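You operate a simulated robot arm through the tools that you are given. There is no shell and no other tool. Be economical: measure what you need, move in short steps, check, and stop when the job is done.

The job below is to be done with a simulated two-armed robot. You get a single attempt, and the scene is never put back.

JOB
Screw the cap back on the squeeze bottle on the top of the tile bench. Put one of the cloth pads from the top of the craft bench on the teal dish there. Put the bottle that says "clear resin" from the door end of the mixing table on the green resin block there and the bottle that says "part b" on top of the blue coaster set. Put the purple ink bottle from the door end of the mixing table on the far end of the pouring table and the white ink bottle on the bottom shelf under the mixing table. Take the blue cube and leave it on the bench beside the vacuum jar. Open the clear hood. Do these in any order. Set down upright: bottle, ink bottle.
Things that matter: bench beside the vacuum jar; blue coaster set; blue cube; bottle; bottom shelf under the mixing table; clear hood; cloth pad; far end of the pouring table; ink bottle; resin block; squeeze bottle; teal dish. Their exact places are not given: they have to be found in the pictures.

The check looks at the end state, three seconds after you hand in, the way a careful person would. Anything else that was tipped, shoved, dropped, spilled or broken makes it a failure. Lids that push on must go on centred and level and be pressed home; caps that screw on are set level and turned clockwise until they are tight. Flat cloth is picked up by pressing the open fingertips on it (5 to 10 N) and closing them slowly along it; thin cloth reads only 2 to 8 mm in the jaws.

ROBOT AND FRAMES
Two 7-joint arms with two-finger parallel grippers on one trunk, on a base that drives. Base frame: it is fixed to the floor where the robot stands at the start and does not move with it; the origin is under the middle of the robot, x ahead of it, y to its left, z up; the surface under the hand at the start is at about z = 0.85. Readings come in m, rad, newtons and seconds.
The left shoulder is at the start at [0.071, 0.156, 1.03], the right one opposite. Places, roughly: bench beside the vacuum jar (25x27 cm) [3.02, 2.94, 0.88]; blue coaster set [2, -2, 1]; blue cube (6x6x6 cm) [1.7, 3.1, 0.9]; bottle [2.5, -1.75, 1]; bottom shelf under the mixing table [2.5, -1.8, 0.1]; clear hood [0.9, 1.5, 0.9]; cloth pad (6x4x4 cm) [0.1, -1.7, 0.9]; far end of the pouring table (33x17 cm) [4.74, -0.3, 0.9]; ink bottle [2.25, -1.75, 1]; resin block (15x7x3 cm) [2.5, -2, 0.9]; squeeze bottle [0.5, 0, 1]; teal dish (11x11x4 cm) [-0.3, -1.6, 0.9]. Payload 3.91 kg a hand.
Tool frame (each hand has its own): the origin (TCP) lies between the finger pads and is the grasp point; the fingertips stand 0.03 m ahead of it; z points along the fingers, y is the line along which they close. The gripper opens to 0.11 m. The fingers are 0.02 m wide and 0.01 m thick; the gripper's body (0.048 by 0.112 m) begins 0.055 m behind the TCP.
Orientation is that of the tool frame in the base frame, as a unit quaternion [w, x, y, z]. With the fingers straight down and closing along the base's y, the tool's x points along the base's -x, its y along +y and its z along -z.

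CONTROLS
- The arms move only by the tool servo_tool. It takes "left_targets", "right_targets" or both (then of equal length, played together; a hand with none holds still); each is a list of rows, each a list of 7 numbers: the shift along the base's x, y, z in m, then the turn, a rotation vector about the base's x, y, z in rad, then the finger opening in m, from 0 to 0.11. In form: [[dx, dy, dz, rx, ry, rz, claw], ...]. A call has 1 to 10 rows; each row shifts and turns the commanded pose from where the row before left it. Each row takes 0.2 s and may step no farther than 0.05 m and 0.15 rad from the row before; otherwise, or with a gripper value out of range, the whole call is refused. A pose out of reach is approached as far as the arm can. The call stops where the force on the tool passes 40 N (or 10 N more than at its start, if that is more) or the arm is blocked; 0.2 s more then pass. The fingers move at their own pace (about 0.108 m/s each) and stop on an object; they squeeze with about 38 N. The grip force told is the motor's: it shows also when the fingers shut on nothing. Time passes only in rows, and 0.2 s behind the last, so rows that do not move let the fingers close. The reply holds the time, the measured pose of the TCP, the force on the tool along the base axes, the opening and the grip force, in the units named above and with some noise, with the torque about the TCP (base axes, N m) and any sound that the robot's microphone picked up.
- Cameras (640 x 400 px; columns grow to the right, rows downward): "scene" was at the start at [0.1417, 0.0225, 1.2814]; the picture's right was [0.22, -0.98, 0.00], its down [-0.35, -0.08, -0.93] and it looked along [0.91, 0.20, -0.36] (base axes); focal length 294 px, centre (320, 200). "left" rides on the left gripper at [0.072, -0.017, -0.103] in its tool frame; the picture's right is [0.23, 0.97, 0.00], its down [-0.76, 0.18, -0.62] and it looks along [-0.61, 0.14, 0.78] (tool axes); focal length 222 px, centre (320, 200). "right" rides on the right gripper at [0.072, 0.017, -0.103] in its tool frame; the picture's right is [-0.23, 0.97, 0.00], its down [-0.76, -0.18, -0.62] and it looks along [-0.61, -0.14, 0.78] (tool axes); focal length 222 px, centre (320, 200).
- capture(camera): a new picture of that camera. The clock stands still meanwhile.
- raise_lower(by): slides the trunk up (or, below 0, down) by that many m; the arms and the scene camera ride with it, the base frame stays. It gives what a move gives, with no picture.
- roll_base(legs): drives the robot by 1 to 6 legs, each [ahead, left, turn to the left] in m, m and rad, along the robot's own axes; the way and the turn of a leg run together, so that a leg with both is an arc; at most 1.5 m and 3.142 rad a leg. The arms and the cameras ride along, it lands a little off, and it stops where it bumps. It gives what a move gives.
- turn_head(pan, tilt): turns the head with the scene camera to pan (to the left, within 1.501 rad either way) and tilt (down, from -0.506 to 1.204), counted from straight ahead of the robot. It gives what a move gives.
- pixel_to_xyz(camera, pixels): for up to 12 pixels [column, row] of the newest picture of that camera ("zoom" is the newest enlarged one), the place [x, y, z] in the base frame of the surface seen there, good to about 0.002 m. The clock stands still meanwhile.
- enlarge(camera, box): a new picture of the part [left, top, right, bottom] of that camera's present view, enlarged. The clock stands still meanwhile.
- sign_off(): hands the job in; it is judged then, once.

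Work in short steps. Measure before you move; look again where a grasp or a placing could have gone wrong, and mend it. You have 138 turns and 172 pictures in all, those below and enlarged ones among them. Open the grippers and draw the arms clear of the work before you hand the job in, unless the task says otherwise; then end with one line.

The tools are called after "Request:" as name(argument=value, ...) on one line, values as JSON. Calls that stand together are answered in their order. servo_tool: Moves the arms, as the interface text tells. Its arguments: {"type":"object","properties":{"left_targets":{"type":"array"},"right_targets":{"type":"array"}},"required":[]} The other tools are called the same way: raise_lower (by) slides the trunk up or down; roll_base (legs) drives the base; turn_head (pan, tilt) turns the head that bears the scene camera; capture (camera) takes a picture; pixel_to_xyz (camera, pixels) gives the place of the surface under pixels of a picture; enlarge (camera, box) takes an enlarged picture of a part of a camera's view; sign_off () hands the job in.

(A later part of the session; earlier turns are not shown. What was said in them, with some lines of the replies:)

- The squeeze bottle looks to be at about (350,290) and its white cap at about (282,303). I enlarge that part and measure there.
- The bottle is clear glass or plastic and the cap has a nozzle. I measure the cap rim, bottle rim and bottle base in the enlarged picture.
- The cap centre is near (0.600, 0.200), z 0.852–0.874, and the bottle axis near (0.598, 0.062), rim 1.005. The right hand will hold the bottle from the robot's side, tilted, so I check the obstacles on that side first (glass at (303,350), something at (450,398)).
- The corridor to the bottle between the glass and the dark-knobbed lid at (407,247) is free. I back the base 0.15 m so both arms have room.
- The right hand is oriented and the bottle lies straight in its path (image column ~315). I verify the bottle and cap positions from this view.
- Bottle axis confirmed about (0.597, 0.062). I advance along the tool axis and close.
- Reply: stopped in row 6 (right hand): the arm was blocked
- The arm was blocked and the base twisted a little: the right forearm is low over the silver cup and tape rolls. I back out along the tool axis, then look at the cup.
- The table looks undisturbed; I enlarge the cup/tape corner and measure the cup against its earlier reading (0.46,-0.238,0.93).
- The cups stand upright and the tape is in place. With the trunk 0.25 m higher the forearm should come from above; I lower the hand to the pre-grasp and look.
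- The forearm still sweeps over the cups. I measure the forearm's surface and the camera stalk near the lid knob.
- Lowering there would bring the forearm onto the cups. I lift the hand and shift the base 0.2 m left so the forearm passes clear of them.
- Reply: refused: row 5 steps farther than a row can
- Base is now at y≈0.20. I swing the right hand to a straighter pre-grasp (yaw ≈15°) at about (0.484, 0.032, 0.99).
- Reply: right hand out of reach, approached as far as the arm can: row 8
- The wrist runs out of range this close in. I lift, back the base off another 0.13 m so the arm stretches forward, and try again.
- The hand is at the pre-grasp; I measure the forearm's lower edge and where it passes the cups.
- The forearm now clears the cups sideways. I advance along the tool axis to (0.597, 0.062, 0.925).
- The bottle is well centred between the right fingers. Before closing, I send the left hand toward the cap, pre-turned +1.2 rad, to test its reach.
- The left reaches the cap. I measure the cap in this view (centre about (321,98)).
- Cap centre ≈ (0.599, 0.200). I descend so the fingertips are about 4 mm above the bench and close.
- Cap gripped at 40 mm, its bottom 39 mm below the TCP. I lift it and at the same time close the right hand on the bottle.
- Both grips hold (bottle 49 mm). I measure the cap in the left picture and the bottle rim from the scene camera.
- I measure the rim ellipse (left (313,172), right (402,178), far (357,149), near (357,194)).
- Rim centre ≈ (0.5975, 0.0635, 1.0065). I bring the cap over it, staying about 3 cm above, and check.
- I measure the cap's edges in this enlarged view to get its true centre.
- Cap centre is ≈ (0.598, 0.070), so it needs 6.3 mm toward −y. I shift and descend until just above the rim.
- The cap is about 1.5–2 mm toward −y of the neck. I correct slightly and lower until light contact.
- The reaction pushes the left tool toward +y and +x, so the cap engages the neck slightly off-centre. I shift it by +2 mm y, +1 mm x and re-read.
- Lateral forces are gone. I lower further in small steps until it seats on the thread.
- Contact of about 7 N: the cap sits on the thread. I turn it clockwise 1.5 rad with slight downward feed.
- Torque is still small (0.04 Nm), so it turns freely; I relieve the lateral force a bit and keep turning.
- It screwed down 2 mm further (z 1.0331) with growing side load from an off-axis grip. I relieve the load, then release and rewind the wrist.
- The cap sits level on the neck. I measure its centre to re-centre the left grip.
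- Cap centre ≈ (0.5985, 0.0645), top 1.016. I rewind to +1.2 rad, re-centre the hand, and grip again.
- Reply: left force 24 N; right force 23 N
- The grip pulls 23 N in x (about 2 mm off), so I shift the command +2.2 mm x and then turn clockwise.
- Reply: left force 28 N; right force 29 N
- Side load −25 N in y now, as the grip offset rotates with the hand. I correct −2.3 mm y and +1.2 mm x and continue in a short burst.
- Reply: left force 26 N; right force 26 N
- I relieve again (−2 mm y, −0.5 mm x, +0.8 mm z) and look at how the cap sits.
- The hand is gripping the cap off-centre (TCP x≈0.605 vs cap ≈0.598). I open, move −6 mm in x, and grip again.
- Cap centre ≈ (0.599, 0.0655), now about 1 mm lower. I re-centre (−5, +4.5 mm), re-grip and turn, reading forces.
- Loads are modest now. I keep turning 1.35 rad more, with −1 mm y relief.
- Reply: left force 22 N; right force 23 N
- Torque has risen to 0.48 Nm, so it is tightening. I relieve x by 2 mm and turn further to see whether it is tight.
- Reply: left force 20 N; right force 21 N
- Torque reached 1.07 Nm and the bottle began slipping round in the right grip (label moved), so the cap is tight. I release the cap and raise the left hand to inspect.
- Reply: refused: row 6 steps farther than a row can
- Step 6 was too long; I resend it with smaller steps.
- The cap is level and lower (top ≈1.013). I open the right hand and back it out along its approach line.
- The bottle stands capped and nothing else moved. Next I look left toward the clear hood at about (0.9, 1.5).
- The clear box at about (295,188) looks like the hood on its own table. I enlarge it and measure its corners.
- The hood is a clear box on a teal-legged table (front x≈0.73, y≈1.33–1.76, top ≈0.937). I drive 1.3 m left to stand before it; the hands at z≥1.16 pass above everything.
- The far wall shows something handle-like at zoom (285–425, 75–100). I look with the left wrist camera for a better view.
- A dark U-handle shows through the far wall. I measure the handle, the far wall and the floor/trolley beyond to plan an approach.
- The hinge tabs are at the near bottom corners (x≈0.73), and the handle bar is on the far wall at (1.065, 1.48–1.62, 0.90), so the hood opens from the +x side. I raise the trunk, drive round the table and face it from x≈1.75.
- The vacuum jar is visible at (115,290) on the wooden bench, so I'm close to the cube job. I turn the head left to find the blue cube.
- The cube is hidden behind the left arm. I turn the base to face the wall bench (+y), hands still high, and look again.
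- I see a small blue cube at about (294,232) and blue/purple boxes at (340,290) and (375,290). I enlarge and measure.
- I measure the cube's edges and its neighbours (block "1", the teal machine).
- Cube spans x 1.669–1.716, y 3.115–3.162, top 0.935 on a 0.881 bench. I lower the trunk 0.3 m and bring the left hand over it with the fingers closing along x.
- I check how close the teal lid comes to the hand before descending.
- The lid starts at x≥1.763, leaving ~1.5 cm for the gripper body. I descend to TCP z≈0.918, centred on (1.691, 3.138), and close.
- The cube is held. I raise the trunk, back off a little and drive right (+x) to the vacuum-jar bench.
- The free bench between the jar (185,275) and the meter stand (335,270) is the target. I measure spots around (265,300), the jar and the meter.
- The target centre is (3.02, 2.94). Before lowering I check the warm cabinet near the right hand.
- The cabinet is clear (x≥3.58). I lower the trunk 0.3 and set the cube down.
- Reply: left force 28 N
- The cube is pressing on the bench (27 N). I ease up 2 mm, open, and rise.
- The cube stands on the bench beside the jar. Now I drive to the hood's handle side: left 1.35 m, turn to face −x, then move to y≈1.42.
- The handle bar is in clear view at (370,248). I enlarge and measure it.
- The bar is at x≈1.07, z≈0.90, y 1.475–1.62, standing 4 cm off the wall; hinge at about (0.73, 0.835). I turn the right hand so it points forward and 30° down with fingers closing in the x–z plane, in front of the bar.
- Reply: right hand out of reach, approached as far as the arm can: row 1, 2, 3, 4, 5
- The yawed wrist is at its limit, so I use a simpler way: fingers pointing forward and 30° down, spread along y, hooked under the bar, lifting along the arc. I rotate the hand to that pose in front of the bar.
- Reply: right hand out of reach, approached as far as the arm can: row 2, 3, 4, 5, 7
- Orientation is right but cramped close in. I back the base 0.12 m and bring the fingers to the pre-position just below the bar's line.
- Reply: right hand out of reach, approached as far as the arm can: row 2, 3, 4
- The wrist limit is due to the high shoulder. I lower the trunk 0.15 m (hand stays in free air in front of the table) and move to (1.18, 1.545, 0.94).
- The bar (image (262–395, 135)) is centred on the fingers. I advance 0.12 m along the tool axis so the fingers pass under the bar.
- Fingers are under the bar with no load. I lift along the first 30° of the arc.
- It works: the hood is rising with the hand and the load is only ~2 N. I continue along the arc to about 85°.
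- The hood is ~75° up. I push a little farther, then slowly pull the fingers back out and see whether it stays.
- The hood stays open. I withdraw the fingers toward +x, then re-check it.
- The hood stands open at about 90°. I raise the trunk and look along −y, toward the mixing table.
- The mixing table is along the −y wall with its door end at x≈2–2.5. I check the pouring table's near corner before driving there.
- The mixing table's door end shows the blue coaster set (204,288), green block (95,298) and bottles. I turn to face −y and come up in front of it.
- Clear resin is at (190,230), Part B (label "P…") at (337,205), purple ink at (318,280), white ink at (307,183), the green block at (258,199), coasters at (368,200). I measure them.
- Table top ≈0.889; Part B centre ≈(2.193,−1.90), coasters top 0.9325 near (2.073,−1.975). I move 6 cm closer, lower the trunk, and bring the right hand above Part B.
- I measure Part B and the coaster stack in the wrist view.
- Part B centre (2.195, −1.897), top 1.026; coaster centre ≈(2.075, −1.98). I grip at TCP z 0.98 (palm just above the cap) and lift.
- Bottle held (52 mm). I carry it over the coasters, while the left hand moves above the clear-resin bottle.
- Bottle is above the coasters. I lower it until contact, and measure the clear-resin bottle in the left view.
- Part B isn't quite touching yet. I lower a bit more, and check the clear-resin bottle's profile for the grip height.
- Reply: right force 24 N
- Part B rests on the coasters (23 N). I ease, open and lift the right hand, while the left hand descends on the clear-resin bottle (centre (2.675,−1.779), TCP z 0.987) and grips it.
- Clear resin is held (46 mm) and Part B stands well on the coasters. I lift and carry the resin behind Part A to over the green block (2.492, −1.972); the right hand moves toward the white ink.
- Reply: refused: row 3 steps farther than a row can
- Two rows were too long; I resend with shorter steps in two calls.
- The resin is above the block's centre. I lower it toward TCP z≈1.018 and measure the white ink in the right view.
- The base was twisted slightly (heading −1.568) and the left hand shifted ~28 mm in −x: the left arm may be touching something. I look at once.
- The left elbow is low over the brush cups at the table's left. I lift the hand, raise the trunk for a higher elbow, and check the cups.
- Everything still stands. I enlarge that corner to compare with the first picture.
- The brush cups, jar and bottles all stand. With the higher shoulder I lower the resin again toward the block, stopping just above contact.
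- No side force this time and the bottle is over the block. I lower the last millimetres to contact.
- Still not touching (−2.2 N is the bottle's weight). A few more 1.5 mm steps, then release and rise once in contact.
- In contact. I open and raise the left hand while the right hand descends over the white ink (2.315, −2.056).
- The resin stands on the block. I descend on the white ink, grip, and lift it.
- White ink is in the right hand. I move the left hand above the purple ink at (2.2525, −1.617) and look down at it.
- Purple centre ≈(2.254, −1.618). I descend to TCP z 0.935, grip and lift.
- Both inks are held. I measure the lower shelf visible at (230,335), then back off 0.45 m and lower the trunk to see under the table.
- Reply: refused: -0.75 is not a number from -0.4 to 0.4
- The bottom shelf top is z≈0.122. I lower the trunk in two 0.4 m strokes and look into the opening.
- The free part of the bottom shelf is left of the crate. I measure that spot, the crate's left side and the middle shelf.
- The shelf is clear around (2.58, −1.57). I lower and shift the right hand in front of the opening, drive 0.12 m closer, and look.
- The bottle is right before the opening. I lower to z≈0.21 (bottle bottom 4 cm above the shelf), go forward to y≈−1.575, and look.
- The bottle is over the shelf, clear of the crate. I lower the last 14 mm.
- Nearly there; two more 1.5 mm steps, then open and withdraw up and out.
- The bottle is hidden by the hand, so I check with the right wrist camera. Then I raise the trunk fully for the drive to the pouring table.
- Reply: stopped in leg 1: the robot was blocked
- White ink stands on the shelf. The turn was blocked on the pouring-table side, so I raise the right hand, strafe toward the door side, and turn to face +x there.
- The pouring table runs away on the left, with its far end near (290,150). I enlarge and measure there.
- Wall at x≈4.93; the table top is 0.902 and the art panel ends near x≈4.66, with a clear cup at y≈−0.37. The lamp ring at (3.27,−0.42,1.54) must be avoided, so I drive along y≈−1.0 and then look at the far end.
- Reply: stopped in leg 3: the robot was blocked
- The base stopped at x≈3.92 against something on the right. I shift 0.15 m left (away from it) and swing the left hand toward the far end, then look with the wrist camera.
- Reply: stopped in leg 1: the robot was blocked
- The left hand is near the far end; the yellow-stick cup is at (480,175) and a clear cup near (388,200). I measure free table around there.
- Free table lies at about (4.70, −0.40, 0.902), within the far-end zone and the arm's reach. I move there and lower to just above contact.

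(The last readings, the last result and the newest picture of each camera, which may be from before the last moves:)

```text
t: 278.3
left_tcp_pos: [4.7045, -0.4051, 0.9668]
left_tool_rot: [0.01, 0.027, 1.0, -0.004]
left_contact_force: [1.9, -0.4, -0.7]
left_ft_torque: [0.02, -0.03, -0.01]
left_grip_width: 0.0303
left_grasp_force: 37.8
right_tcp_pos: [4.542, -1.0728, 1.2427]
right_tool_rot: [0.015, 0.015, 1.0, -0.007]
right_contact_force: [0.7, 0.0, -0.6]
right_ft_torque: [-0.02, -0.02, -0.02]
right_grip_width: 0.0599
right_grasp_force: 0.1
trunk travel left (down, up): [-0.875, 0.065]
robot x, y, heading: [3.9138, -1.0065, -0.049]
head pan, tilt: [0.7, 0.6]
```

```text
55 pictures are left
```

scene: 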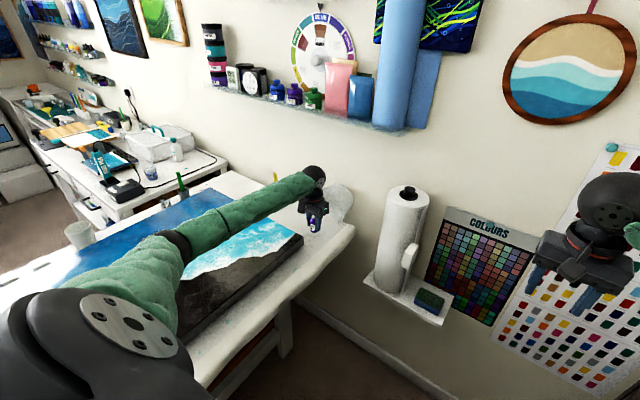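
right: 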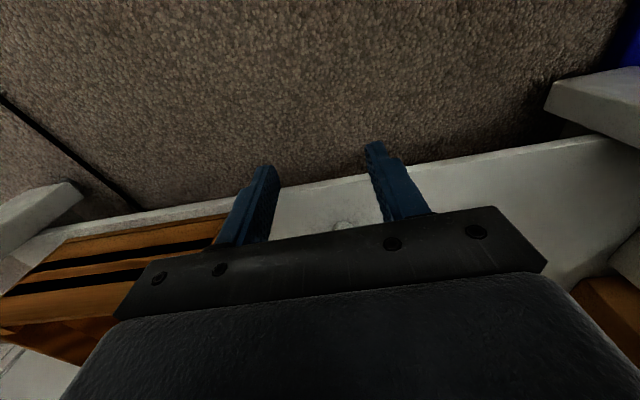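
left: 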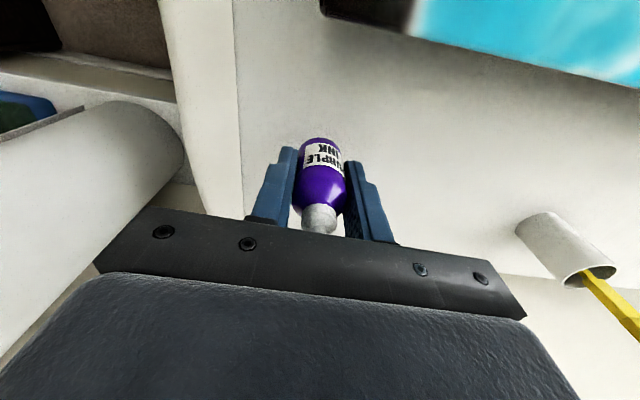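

Positioned well; I lower the last ~22 mm, open, and rise, then check.

Request:
servo_tool(left_targets=[[0, 0, -0.012, 0, 0, 0, 0.01], [0, 0, -0.006, 0, 0, 0, 0.01], [0, 0, -0.003, 0, 0, 0, 0.01], [0, 0, -0.0015, 0, 0, 0, 0.01], [0, 0, 0, 0, 0, 0, 0.01]])

Request:
servo_tool(left_targets=[[0, 0, 0, 0, 0, 0, 0.035], [0, 0, 0, 0, 0, 0, 0.05], [0, 0, 0, 0, 0, 0, 0.06], [0, 0, 0.04, 0, 0, 0, 0.06], [0, 0, 0.045, 0, 0, 0, 0.06], [0, 0, 0.045, 0, 0, 0, 0.06], [0, 0, 0.045, 0, 0, 0, 0.06], [0, 0, 0.045, 0, 0, 0, 0.06], [0, 0, 0.045, 0, 0, 0, 0.06]])

Request:
capture(camera="left")

Request:
turn_head(pan=-0.9, tilt=0.7)

Request:
capture(camera="scene")

```text
t: 279.5
left_tcp_pos: [4.7075, -0.4037, 0.9458]
left_tool_rot: [0.009, 0.026, 1.0, -0.005]
left_contact_force: [-0.4, -0.1, -0.6]
left_ft_torque: [0.01, -0.01, 0.0]
left_grip_width: 0.0303
left_grasp_force: 37.8
right_tcp_pos: [4.5416, -1.0719, 1.2434]
right_tool_rot: [0.015, 0.016, 1.0, -0.006]
right_contact_force: [0.2, 0.4, -0.5]
right_ft_torque: [-0.02, -0.01, 0.04]
right_grip_width: 0.0594
right_grasp_force: 0.1
trunk travel left (down, up): [-0.875, 0.065]
robot x, y, heading: [3.9163, -1.0027, -0.051]
head pan, tilt: [0.7, 0.6]
```

```text
t: 281.5
left_tcp_pos: [4.6998, -0.3988, 1.2111]
left_tool_rot: [0.009, 0.026, 1.0, -0.004]
left_contact_force: [-0.1, -0.4, 0.0]
left_ft_torque: [-0.03, 0.01, 0.01]
left_grip_width: 0.0596
left_grasp_force: 0.0
right_tcp_pos: [4.5423, -1.0728, 1.2427]
right_tool_rot: [0.015, 0.015, 1.0, -0.006]
right_contact_force: [0.0, -0.3, 0.5]
right_ft_torque: [0.03, 0.01, 0.0]
right_grip_width: 0.06
right_grasp_force: 0.1
trunk travel left (down, up): [-0.875, 0.065]
robot x, y, heading: [3.9159, -1.0062, -0.052]
head pan, tilt: [0.7, 0.6]
```

```text
54 pictures are left
```

left: 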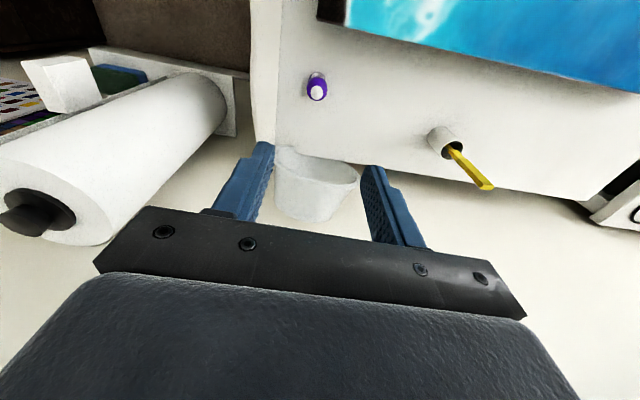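

```text
t: 283.2
left_tcp_pos: [4.7001, -0.3974, 1.2118]
left_tool_rot: [0.009, 0.026, 1.0, -0.005]
left_contact_force: [0.6, 0.3, 0.7]
left_ft_torque: [-0.01, -0.03, 0.02]
left_grip_width: 0.0599
left_grasp_force: 0.1
right_tcp_pos: [4.5424, -1.0716, 1.2425]
right_tool_rot: [0.015, 0.016, 1.0, -0.007]
right_contact_force: [-0.8, -0.4, -0.8]
right_ft_torque: [-0.02, 0.03, -0.01]
right_grip_width: 0.06
right_grasp_force: 0.1
trunk travel left (down, up): [-0.875, 0.065]
robot x, y, heading: [3.9137, -1.0063, -0.051]
head pan, tilt: [-0.901, 0.7]
```

```text
53 pictures are left
```

scene: 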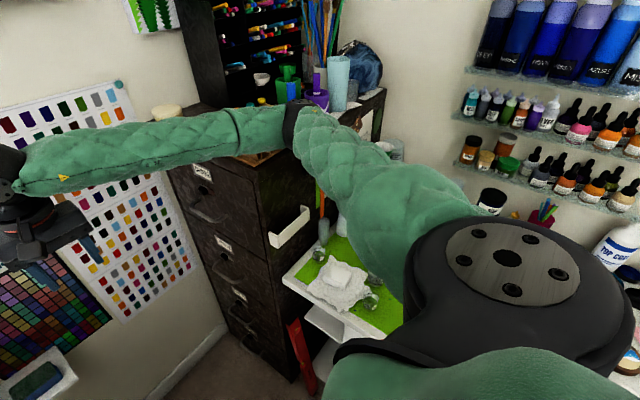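

The purple ink stands upright on the far end, and the right elbow was only against the tall cabinet's front; nothing fell. I pull the left arm back and drive out backward to the door area, then turn to face −y.

Request:
servo_tool(left_targets=[[-0.022, -0.042, 0, 0, 0, 0, 0.06], [-0.022, -0.042, 0, 0, 0, 0, 0.06], [-0.022, -0.042, 0, 0, 0, 0, 0.06], [-0.022, -0.042, 0, 0, 0, 0, 0.06], [-0.022, -0.042, 0, 0, 0, 0, 0.06], [-0.022, -0.042, 0, 0, 0, 0, 0.06], [-0.022, -0.042, 0, 0, 0, 0, 0.06], [-0.022, -0.042, 0, 0, 0, 0, 0.06], [-0.022, -0.042, 0, 0, 0, 0, 0.06], [-0.022, -0.042, 0, 0, 0, 0, 0.06]])

Request:
roll_base(legs=[[-0.3, 0, 0], [-1.0, 0, 0.05], [-1.1, 0, 0], [0, 0, -1.57]])

Request:
turn_head(pan=-0.7, tilt=0.55)

Request:
capture(camera="scene")

```text
t: 285.4
left_tcp_pos: [4.4785, -0.8225, 1.2168]
left_tool_rot: [0.01, 0.025, 1.0, -0.004]
left_contact_force: [-0.8, -0.3, 1.1]
left_ft_torque: [0.01, 0.01, 0.0]
left_grip_width: 0.0598
left_grasp_force: 0.1
right_tcp_pos: [4.5419, -1.0729, 1.2418]
right_tool_rot: [0.015, 0.016, 1.0, -0.006]
right_contact_force: [-0.5, 0.4, 0.2]
right_ft_torque: [0.01, -0.01, 0.02]
right_grip_width: 0.0599
right_grasp_force: 0.0
trunk travel left (down, up): [-0.875, 0.065]
robot x, y, heading: [3.9164, -1.005, -0.053]
head pan, tilt: [-0.901, 0.7]
```

```text
t: 301.7
left_tcp_pos: [1.6378, -1.5603, 1.212]
left_tool_rot: [0.003, 0.71, 0.704, -0.002]
left_contact_force: [-0.8, -0.4, 0.5]
left_ft_torque: [0.0, 0.0, 0.04]
left_grip_width: 0.06
left_grasp_force: 0.0
right_tcp_pos: [1.3919, -1.6346, 1.2339]
right_tool_rot: [0.005, 0.703, 0.711, -0.008]
right_contact_force: [0.0, -0.2, 0.8]
right_ft_torque: [0.01, 0.01, -0.01]
right_grip_width: 0.0598
right_grasp_force: 0.0
trunk travel left (down, up): [-0.875, 0.065]
robot x, y, heading: [1.4439, -0.9916, -1.575]
head pan, tilt: [-0.901, 0.7]
```

```text
t: 302.4
left_tcp_pos: [1.6382, -1.5602, 1.2111]
left_tool_rot: [0.002, 0.71, 0.704, -0.002]
left_contact_force: [-1.3, -0.3, -0.1]
left_ft_torque: [-0.04, 0.01, -0.01]
left_grip_width: 0.0598
left_grasp_force: 0.0
right_tcp_pos: [1.3899, -1.6351, 1.2345]
right_tool_rot: [0.005, 0.703, 0.711, -0.008]
right_contact_force: [-0.9, -0.3, -0.2]
right_ft_torque: [-0.02, 0.0, -0.02]
right_grip_width: 0.0598
right_grasp_force: 0.0
trunk travel left (down, up): [-0.875, 0.065]
robot x, y, heading: [1.4456, -0.9889, -1.58]
head pan, tilt: [-0.7, 0.55]
```

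```text
52 pictures are left
```

scene: 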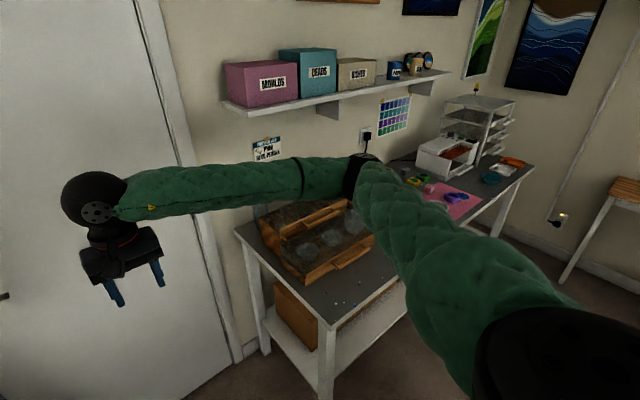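

The craft bench is clear of tall items along its front except the rack at its far end. I strafe right 1.35 m to stand before the pads and look down.

Request:
roll_base(legs=[[0, -1.35, 0]])

Request:
turn_head(pan=-0.1, tilt=0.8)

Request:
capture(camera="scene")

Request:
enlarge(camera="scene", box=[260, 130, 480, 267])

```text
t: 309.2
left_tcp_pos: [0.293, -1.5596, 1.2119]
left_tool_rot: [0.003, 0.703, 0.712, -0.003]
left_contact_force: [-0.2, -0.7, -0.2]
left_ft_torque: [0.01, -0.03, 0.0]
left_grip_width: 0.0602
left_grasp_force: 0.2
right_tcp_pos: [0.0463, -1.6379, 1.2347]
right_tool_rot: [0.005, 0.694, 0.72, -0.007]
right_contact_force: [-0.8, 0.0, 0.3]
right_ft_torque: [-0.01, -0.01, 0.0]
right_grip_width: 0.0599
right_grasp_force: 0.0
trunk travel left (down, up): [-0.875, 0.065]
robot x, y, heading: [0.0822, -0.9996, -1.557]
head pan, tilt: [-0.7, 0.55]
```

```text
t: 310.2
left_tcp_pos: [0.293, -1.5603, 1.212]
left_tool_rot: [0.003, 0.703, 0.711, -0.003]
left_contact_force: [-0.4, -0.6, 0.9]
left_ft_torque: [-0.02, 0.01, -0.01]
left_grip_width: 0.0601
left_grasp_force: 0.2
right_tcp_pos: [0.0471, -1.638, 1.2349]
right_tool_rot: [0.005, 0.695, 0.719, -0.006]
right_contact_force: [0.0, -0.3, 0.1]
right_ft_torque: [0.02, 0.0, -0.04]
right_grip_width: 0.06
right_grasp_force: 0.0
trunk travel left (down, up): [-0.875, 0.065]
robot x, y, heading: [0.084, -0.9969, -1.556]
head pan, tilt: [-0.099, 0.799]
```

```text
51 pictures are left
```

scene: 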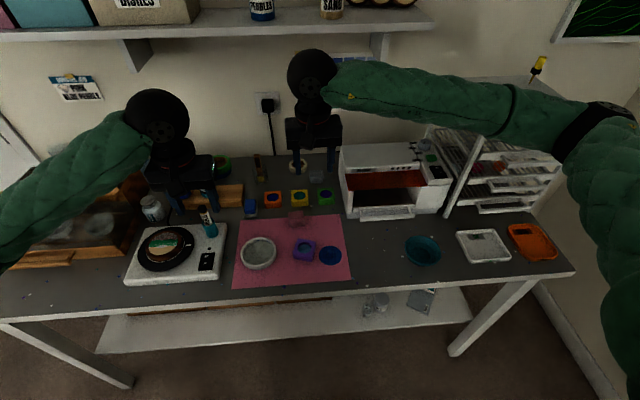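

```text
2.91 times, centred on (370, 198) of scene
```

zoom: 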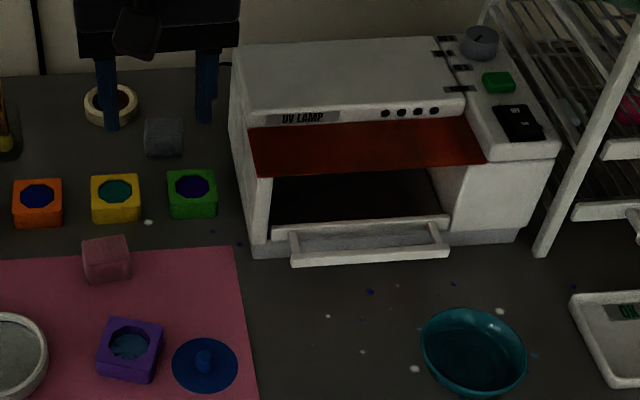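

The cloth pads appear to be the mauve block at (297,219) and the dark grey one at (316,177); the teal dish is at (423,250). I enlarge the mauve one and measure.

Request:
pixel_to_xyz(camera="zoom", pixels=[[107, 245], [83, 262], [130, 255], [107, 275], [85, 240], [127, 236], [474, 340], [425, 345], [522, 345], [474, 312], [474, 390], [470, 360]])

Request:
pixel_to_xyz(camera="zoom", pixels=[[163, 125], [147, 137], [181, 137], [163, 153], [205, 255], [60, 255], [120, 200], [265, 255]])

Request:
enlarge(camera="scene", box=[270, 160, 340, 235])

```text
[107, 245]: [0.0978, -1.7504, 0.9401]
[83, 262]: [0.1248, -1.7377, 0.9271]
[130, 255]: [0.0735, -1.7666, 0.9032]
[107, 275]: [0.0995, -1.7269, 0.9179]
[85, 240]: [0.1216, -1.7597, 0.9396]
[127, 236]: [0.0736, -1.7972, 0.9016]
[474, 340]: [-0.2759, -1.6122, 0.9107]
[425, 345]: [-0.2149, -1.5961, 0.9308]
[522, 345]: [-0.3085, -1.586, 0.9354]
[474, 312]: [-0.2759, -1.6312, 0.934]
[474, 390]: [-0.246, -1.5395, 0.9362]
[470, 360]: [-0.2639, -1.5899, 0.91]
```

```text
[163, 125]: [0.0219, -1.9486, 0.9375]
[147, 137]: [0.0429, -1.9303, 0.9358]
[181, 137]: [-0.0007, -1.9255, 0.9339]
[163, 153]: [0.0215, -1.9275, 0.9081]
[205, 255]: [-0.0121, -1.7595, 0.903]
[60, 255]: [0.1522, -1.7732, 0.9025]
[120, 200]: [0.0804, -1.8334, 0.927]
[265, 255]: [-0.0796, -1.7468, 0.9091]
```

```text
5.33 times, centred on (305, 198) of scene
```

zoom: 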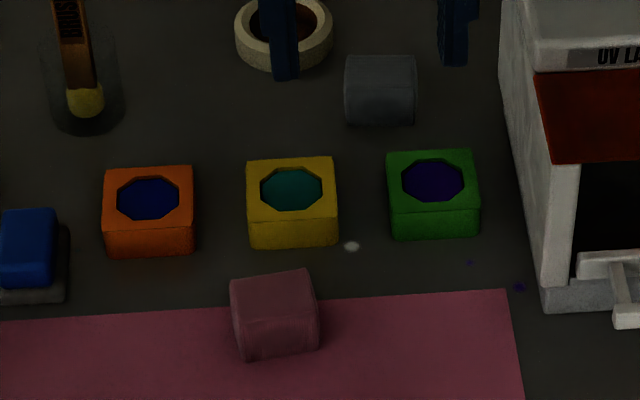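

Mauve pad: centre ≈(0.098, −1.748), z 0.902–0.940, about 5 cm along x. The dish centre is ≈(−0.262, −1.585), rim 0.935, floor 0.910. I bring the open right hand over the pad and down to z≈0.96.

Request:
servo_tool(right_targets=[[0.017, -0.0367, -0.02, 0, 0, 0, 0.09], [0.017, -0.0367, -0.02, 0, 0, 0, 0.09], [0.017, -0.0366, -0.02, 0, 0, 0, 0.09], [0, 0, -0.045, 0, 0, 0, 0.09], [0, 0, -0.045, 0, 0, 0, 0.09], [0, 0, -0.045, 0, 0, 0, 0.09], [0, 0, -0.04, 0, 0, 0, 0.09], [0, 0, -0.04, 0, 0, 0, 0.09], [0, 0, 0, 0, 0, 0, 0.09]])

Request:
capture(camera="right")

```text
t: 312.2
left_tcp_pos: [0.2928, -1.5594, 1.2113]
left_tool_rot: [0.003, 0.703, 0.711, -0.002]
left_contact_force: [0.1, -0.8, -0.1]
left_ft_torque: [-0.01, -0.02, 0.0]
left_grip_width: 0.0597
left_grasp_force: 0.1
right_tcp_pos: [0.0968, -1.7515, 0.9571]
right_tool_rot: [0.005, 0.695, 0.719, -0.008]
right_contact_force: [-0.4, 0.2, -0.5]
right_ft_torque: [0.0, -0.02, -0.02]
right_grip_width: 0.09
right_grasp_force: 0.0
trunk travel left (down, up): [-0.875, 0.065]
robot x, y, heading: [0.0854, -0.995, -1.556]
head pan, tilt: [-0.099, 0.799]
```

```text
48 pictures are left
```

right: 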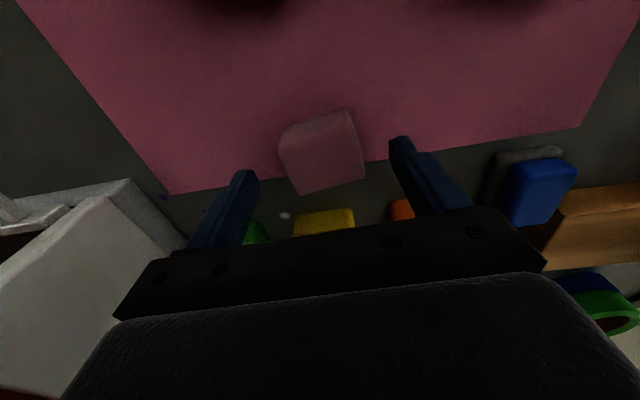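

The pad sits between the fingers. I lower 19 mm, close, and lift.

Request:
servo_tool(right_targets=[[0.001, 0.002, -0.012, 0, 0, 0, 0.09], [0, 0, -0.007, 0, 0, 0, 0.07], [0, 0, 0, 0, 0, 0, 0.05], [0, 0, 0, 0, 0, 0, 0.03], [0, 0, 0, 0, 0, 0, 0.02], [0, 0, 0, 0, 0, 0, 0.02], [0, 0, 0.04, 0, 0, 0, 0.02], [0, 0, 0.045, 0, 0, 0, 0.02], [0, 0, 0.045, 0, 0, 0, 0.02], [0, 0, 0.045, 0, 0, 0, 0.02]])

Request:
capture(camera="right")

Request:
capture(camera="scene")

```text
t: 314.4
left_tcp_pos: [0.2934, -1.5588, 1.2101]
left_tool_rot: [0.004, 0.702, 0.712, -0.002]
left_contact_force: [0.3, 0.4, -0.7]
left_ft_torque: [-0.03, 0.01, 0.01]
left_grip_width: 0.0602
left_grasp_force: 0.1
right_tcp_pos: [0.0995, -1.746, 1.1148]
right_tool_rot: [0.005, 0.695, 0.719, -0.008]
right_contact_force: [-0.4, 1.0, -1.9]
right_ft_torque: [0.02, -0.03, 0.0]
right_grip_width: 0.0525
right_grasp_force: 37.8
trunk travel left (down, up): [-0.875, 0.065]
robot x, y, heading: [0.0841, -0.9973, -1.558]
head pan, tilt: [-0.099, 0.799]
```

```text
47 pictures are left
```

right: 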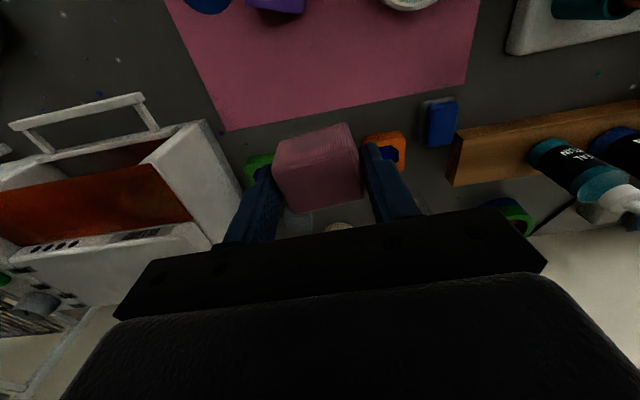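

```text
46 pictures are left
```

scene: 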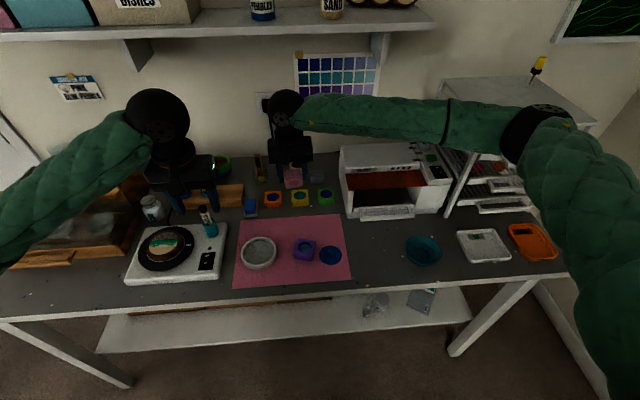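

The pad is held (52 mm). I carry it first toward me, then across to above the dish at (−0.262, −1.585).

Request:
servo_tool(right_targets=[[0, 0.04, 0, 0, 0, 0, 0.02], [0, 0.04, 0, 0, 0, 0, 0.02], [0, 0.04, 0, 0, 0, 0, 0.02], [0, 0.04, 0, 0, 0, 0, 0.02], [-0.045, 0, 0, 0, 0, 0, 0.02], [-0.045, 0, 0, 0, 0, 0, 0.02], [-0.045, 0, 0, 0, 0, 0, 0.02], [-0.045, 0, 0, 0, 0, 0, 0.02], [-0.045, 0, 0, 0, 0, 0, 0.02], [-0.045, 0, 0, 0, 0, 0, 0.02]])

Request:
servo_tool(right_targets=[[-0.045, 0, 0, 0, 0, 0, 0.02], [-0.045, 0, 0, 0, 0, 0, 0.02], [0, 0, -0.03, 0, 0, 0, 0.02], [0, 0, -0.03, 0, 0, 0, 0.02], [0, 0, -0.02, 0, 0, 0, 0.02], [0, 0, 0, 0, 0, 0, 0.02]])

Request:
capture(camera="scene")

Request:
capture(camera="right")

```text
t: 316.6
left_tcp_pos: [0.2918, -1.5576, 1.2125]
left_tool_rot: [0.004, 0.702, 0.712, -0.002]
left_contact_force: [0.0, -0.8, 0.6]
left_ft_torque: [-0.04, -0.02, 0.0]
left_grip_width: 0.06
left_grasp_force: 0.1
right_tcp_pos: [-0.1706, -1.5854, 1.1146]
right_tool_rot: [0.005, 0.695, 0.719, -0.009]
right_contact_force: [0.0, 0.1, 0.0]
right_ft_torque: [-0.01, -0.01, 0.02]
right_grip_width: 0.0523
right_grasp_force: 38.5
trunk travel left (down, up): [-0.875, 0.065]
robot x, y, heading: [0.0808, -0.9935, -1.556]
head pan, tilt: [-0.099, 0.799]
```

```text
t: 318.0
left_tcp_pos: [0.2932, -1.5602, 1.2103]
left_tool_rot: [0.003, 0.703, 0.711, -0.002]
left_contact_force: [0.3, -0.5, -0.1]
left_ft_torque: [0.0, -0.01, -0.02]
left_grip_width: 0.0599
left_grasp_force: 0.0
right_tcp_pos: [-0.2649, -1.5894, 1.0334]
right_tool_rot: [0.005, 0.695, 0.719, -0.008]
right_contact_force: [0.4, 0.5, -0.8]
right_ft_torque: [0.01, 0.0, -0.03]
right_grip_width: 0.0521
right_grasp_force: 38.1
trunk travel left (down, up): [-0.875, 0.065]
robot x, y, heading: [0.0839, -0.9976, -1.559]
head pan, tilt: [-0.099, 0.799]
```

```text
45 pictures are left
```

scene: 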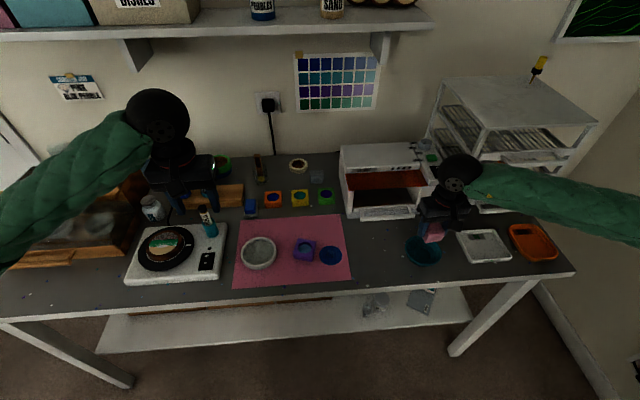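

```text
44 pictures are left
```

right: 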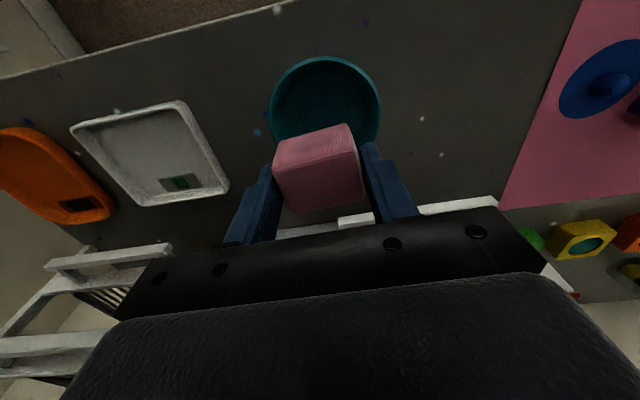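

The pad hangs just behind the dish's centre in this view. I measure the dish rim to centre it.

Request:
pixel_to_xyz(camera="right", pixels=[[273, 98], [379, 105], [325, 60], [290, 70], [362, 75], [330, 105], [376, 130], [278, 128], [300, 110], [355, 112]])

Request:
pixel_to_xyz(camera="scene", pixels=[[405, 250], [441, 251], [423, 265], [410, 260], [436, 261], [423, 255]])

```text
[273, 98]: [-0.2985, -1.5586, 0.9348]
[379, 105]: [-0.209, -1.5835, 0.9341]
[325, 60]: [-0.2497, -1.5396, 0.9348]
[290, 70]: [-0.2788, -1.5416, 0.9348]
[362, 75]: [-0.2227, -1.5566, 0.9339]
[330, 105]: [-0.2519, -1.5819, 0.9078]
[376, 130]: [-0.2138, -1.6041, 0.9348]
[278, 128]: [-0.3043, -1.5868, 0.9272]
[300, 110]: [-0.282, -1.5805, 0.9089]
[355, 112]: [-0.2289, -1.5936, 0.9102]
```

```text
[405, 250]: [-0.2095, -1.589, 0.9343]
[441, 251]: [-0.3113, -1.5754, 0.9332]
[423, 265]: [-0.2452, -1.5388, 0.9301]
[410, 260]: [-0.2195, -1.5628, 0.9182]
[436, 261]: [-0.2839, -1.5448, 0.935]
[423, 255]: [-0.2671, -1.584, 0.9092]
```

Dish centre ≈(−0.260, −1.589), floor 0.909. I shift 5 mm, lower so the pad's underside is ~1 cm above the floor, open only a little (62 mm), and rise.

Request:
servo_tool(right_targets=[[0.005, 0, -0.03, 0, 0, 0, 0.02], [0, 0, -0.03, 0, 0, 0, 0.02], [0, 0, -0.017, 0, 0, 0, 0.02], [0, 0, -0.003, 0, 0, 0, 0.02], [0, 0, 0, 0, 0, 0, 0.056], [0, 0, 0, 0, 0, 0, 0.062], [0, 0, 0, 0, 0, 0, 0.063], [0, 0, 0.02, 0, 0, 0, 0.063], [0, 0, 0.04, 0, 0, 0, 0.07], [0, 0, 0.045, 0, 0, 0, 0.07]])

Request:
capture(camera="right")

Request:
enlarge(camera="scene", box=[370, 200, 480, 280])

```text
t: 320.2
left_tcp_pos: [0.2925, -1.5589, 1.21]
left_tool_rot: [0.004, 0.703, 0.712, -0.003]
left_contact_force: [0.2, 0.1, 0.1]
left_ft_torque: [0.02, -0.03, 0.0]
left_grip_width: 0.06
left_grasp_force: 0.0
right_tcp_pos: [-0.2538, -1.5897, 1.0631]
right_tool_rot: [0.005, 0.694, 0.719, -0.007]
right_contact_force: [0.1, 0.0, -0.1]
right_ft_torque: [0.0, 0.01, -0.01]
right_grip_width: 0.07
right_grasp_force: 0.0
trunk travel left (down, up): [-0.875, 0.065]
robot x, y, heading: [0.0839, -0.9954, -1.56]
head pan, tilt: [-0.099, 0.799]
```

```text
43 pictures are left
```

right: 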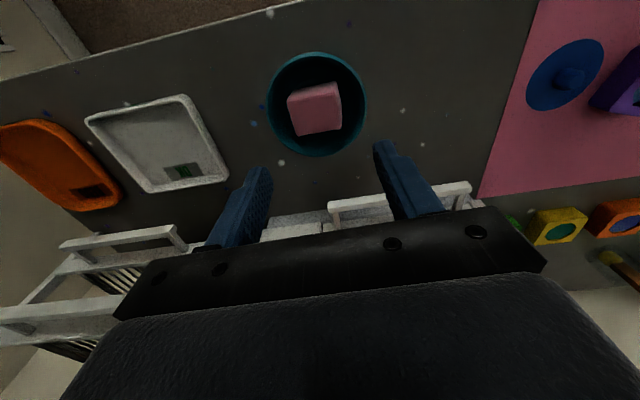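

```text
5.00 times, centred on (425, 240) of scene
```

zoom: 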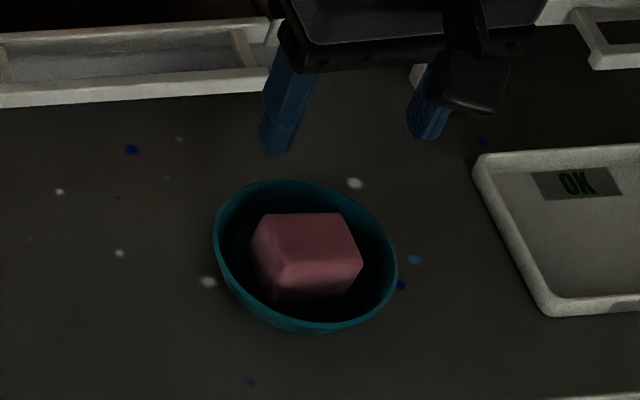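

The pad lies in the teal dish. I raise the right hand, open both grippers and back the base away from the bench.

Request:
servo_tool(right_targets=[[0, 0, 0.045, 0, 0, 0, 0.1], [0, 0, 0.045, 0, 0, 0, 0.1], [0, 0, 0.045, 0, 0, 0, 0.1], [0, 0, 0.03, 0, 0, 0, 0.1]], left_targets=[[0, 0, 0, 0, 0, 0, 0.1], [0, 0, 0, 0, 0, 0, 0.1], [0, 0, 0, 0, 0, 0, 0.1], [0, 0, 0, 0, 0, 0, 0.1]])

Request:
roll_base(legs=[[-0.3, 0, 0]])

Request:
capture(camera="scene")

```text
t: 321.2
left_tcp_pos: [0.2926, -1.5599, 1.2118]
left_tool_rot: [0.002, 0.703, 0.711, -0.002]
left_contact_force: [-1.6, 0.1, 0.5]
left_ft_torque: [0.02, -0.03, 0.02]
left_grip_width: 0.1001
left_grasp_force: 0.0
right_tcp_pos: [-0.2547, -1.586, 1.2237]
right_tool_rot: [0.005, 0.695, 0.719, -0.007]
right_contact_force: [-0.1, -0.5, 0.3]
right_ft_torque: [0.01, -0.03, 0.03]
right_grip_width: 0.0999
right_grasp_force: 0.1
trunk travel left (down, up): [-0.875, 0.065]
robot x, y, heading: [0.0845, -0.9956, -1.556]
head pan, tilt: [-0.099, 0.799]
```

```text
t: 323.2
left_tcp_pos: [0.2918, -1.2524, 1.2103]
left_tool_rot: [0.003, 0.699, 0.715, -0.003]
left_contact_force: [0.3, 0.3, -0.9]
left_ft_torque: [-0.01, -0.02, 0.01]
left_grip_width: 0.1002
left_grasp_force: 0.1
right_tcp_pos: [-0.2555, -1.2869, 1.2235]
right_tool_rot: [0.005, 0.691, 0.722, -0.008]
right_contact_force: [-0.2, 0.1, -0.7]
right_ft_torque: [0.01, 0.01, 0.03]
right_grip_width: 0.0998
right_grasp_force: 0.0
trunk travel left (down, up): [-0.875, 0.065]
robot x, y, heading: [0.0777, -0.6919, -1.547]
head pan, tilt: [-0.099, 0.799]
```

```text
41 pictures are left
```

scene: 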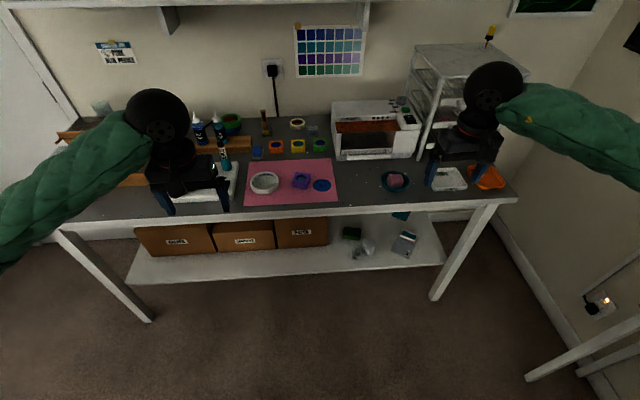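

All the jobs are done and the arms are clear of the bench, so I hand in.

Request:
sign_off()

```text
The job is handed in.
```

I did all eight parts of the job and handed it in: cap screwed tight, hood open, cube by the vacuum jar, both resin bottles and both inks placed upright, and a mauve cloth pad in the teal dish. The arms bumped things a few times (near the silver cups, the brush cups and the tall cabinet), and the base was stopped once beside the pouring table. I saw nothing tipped or moved.
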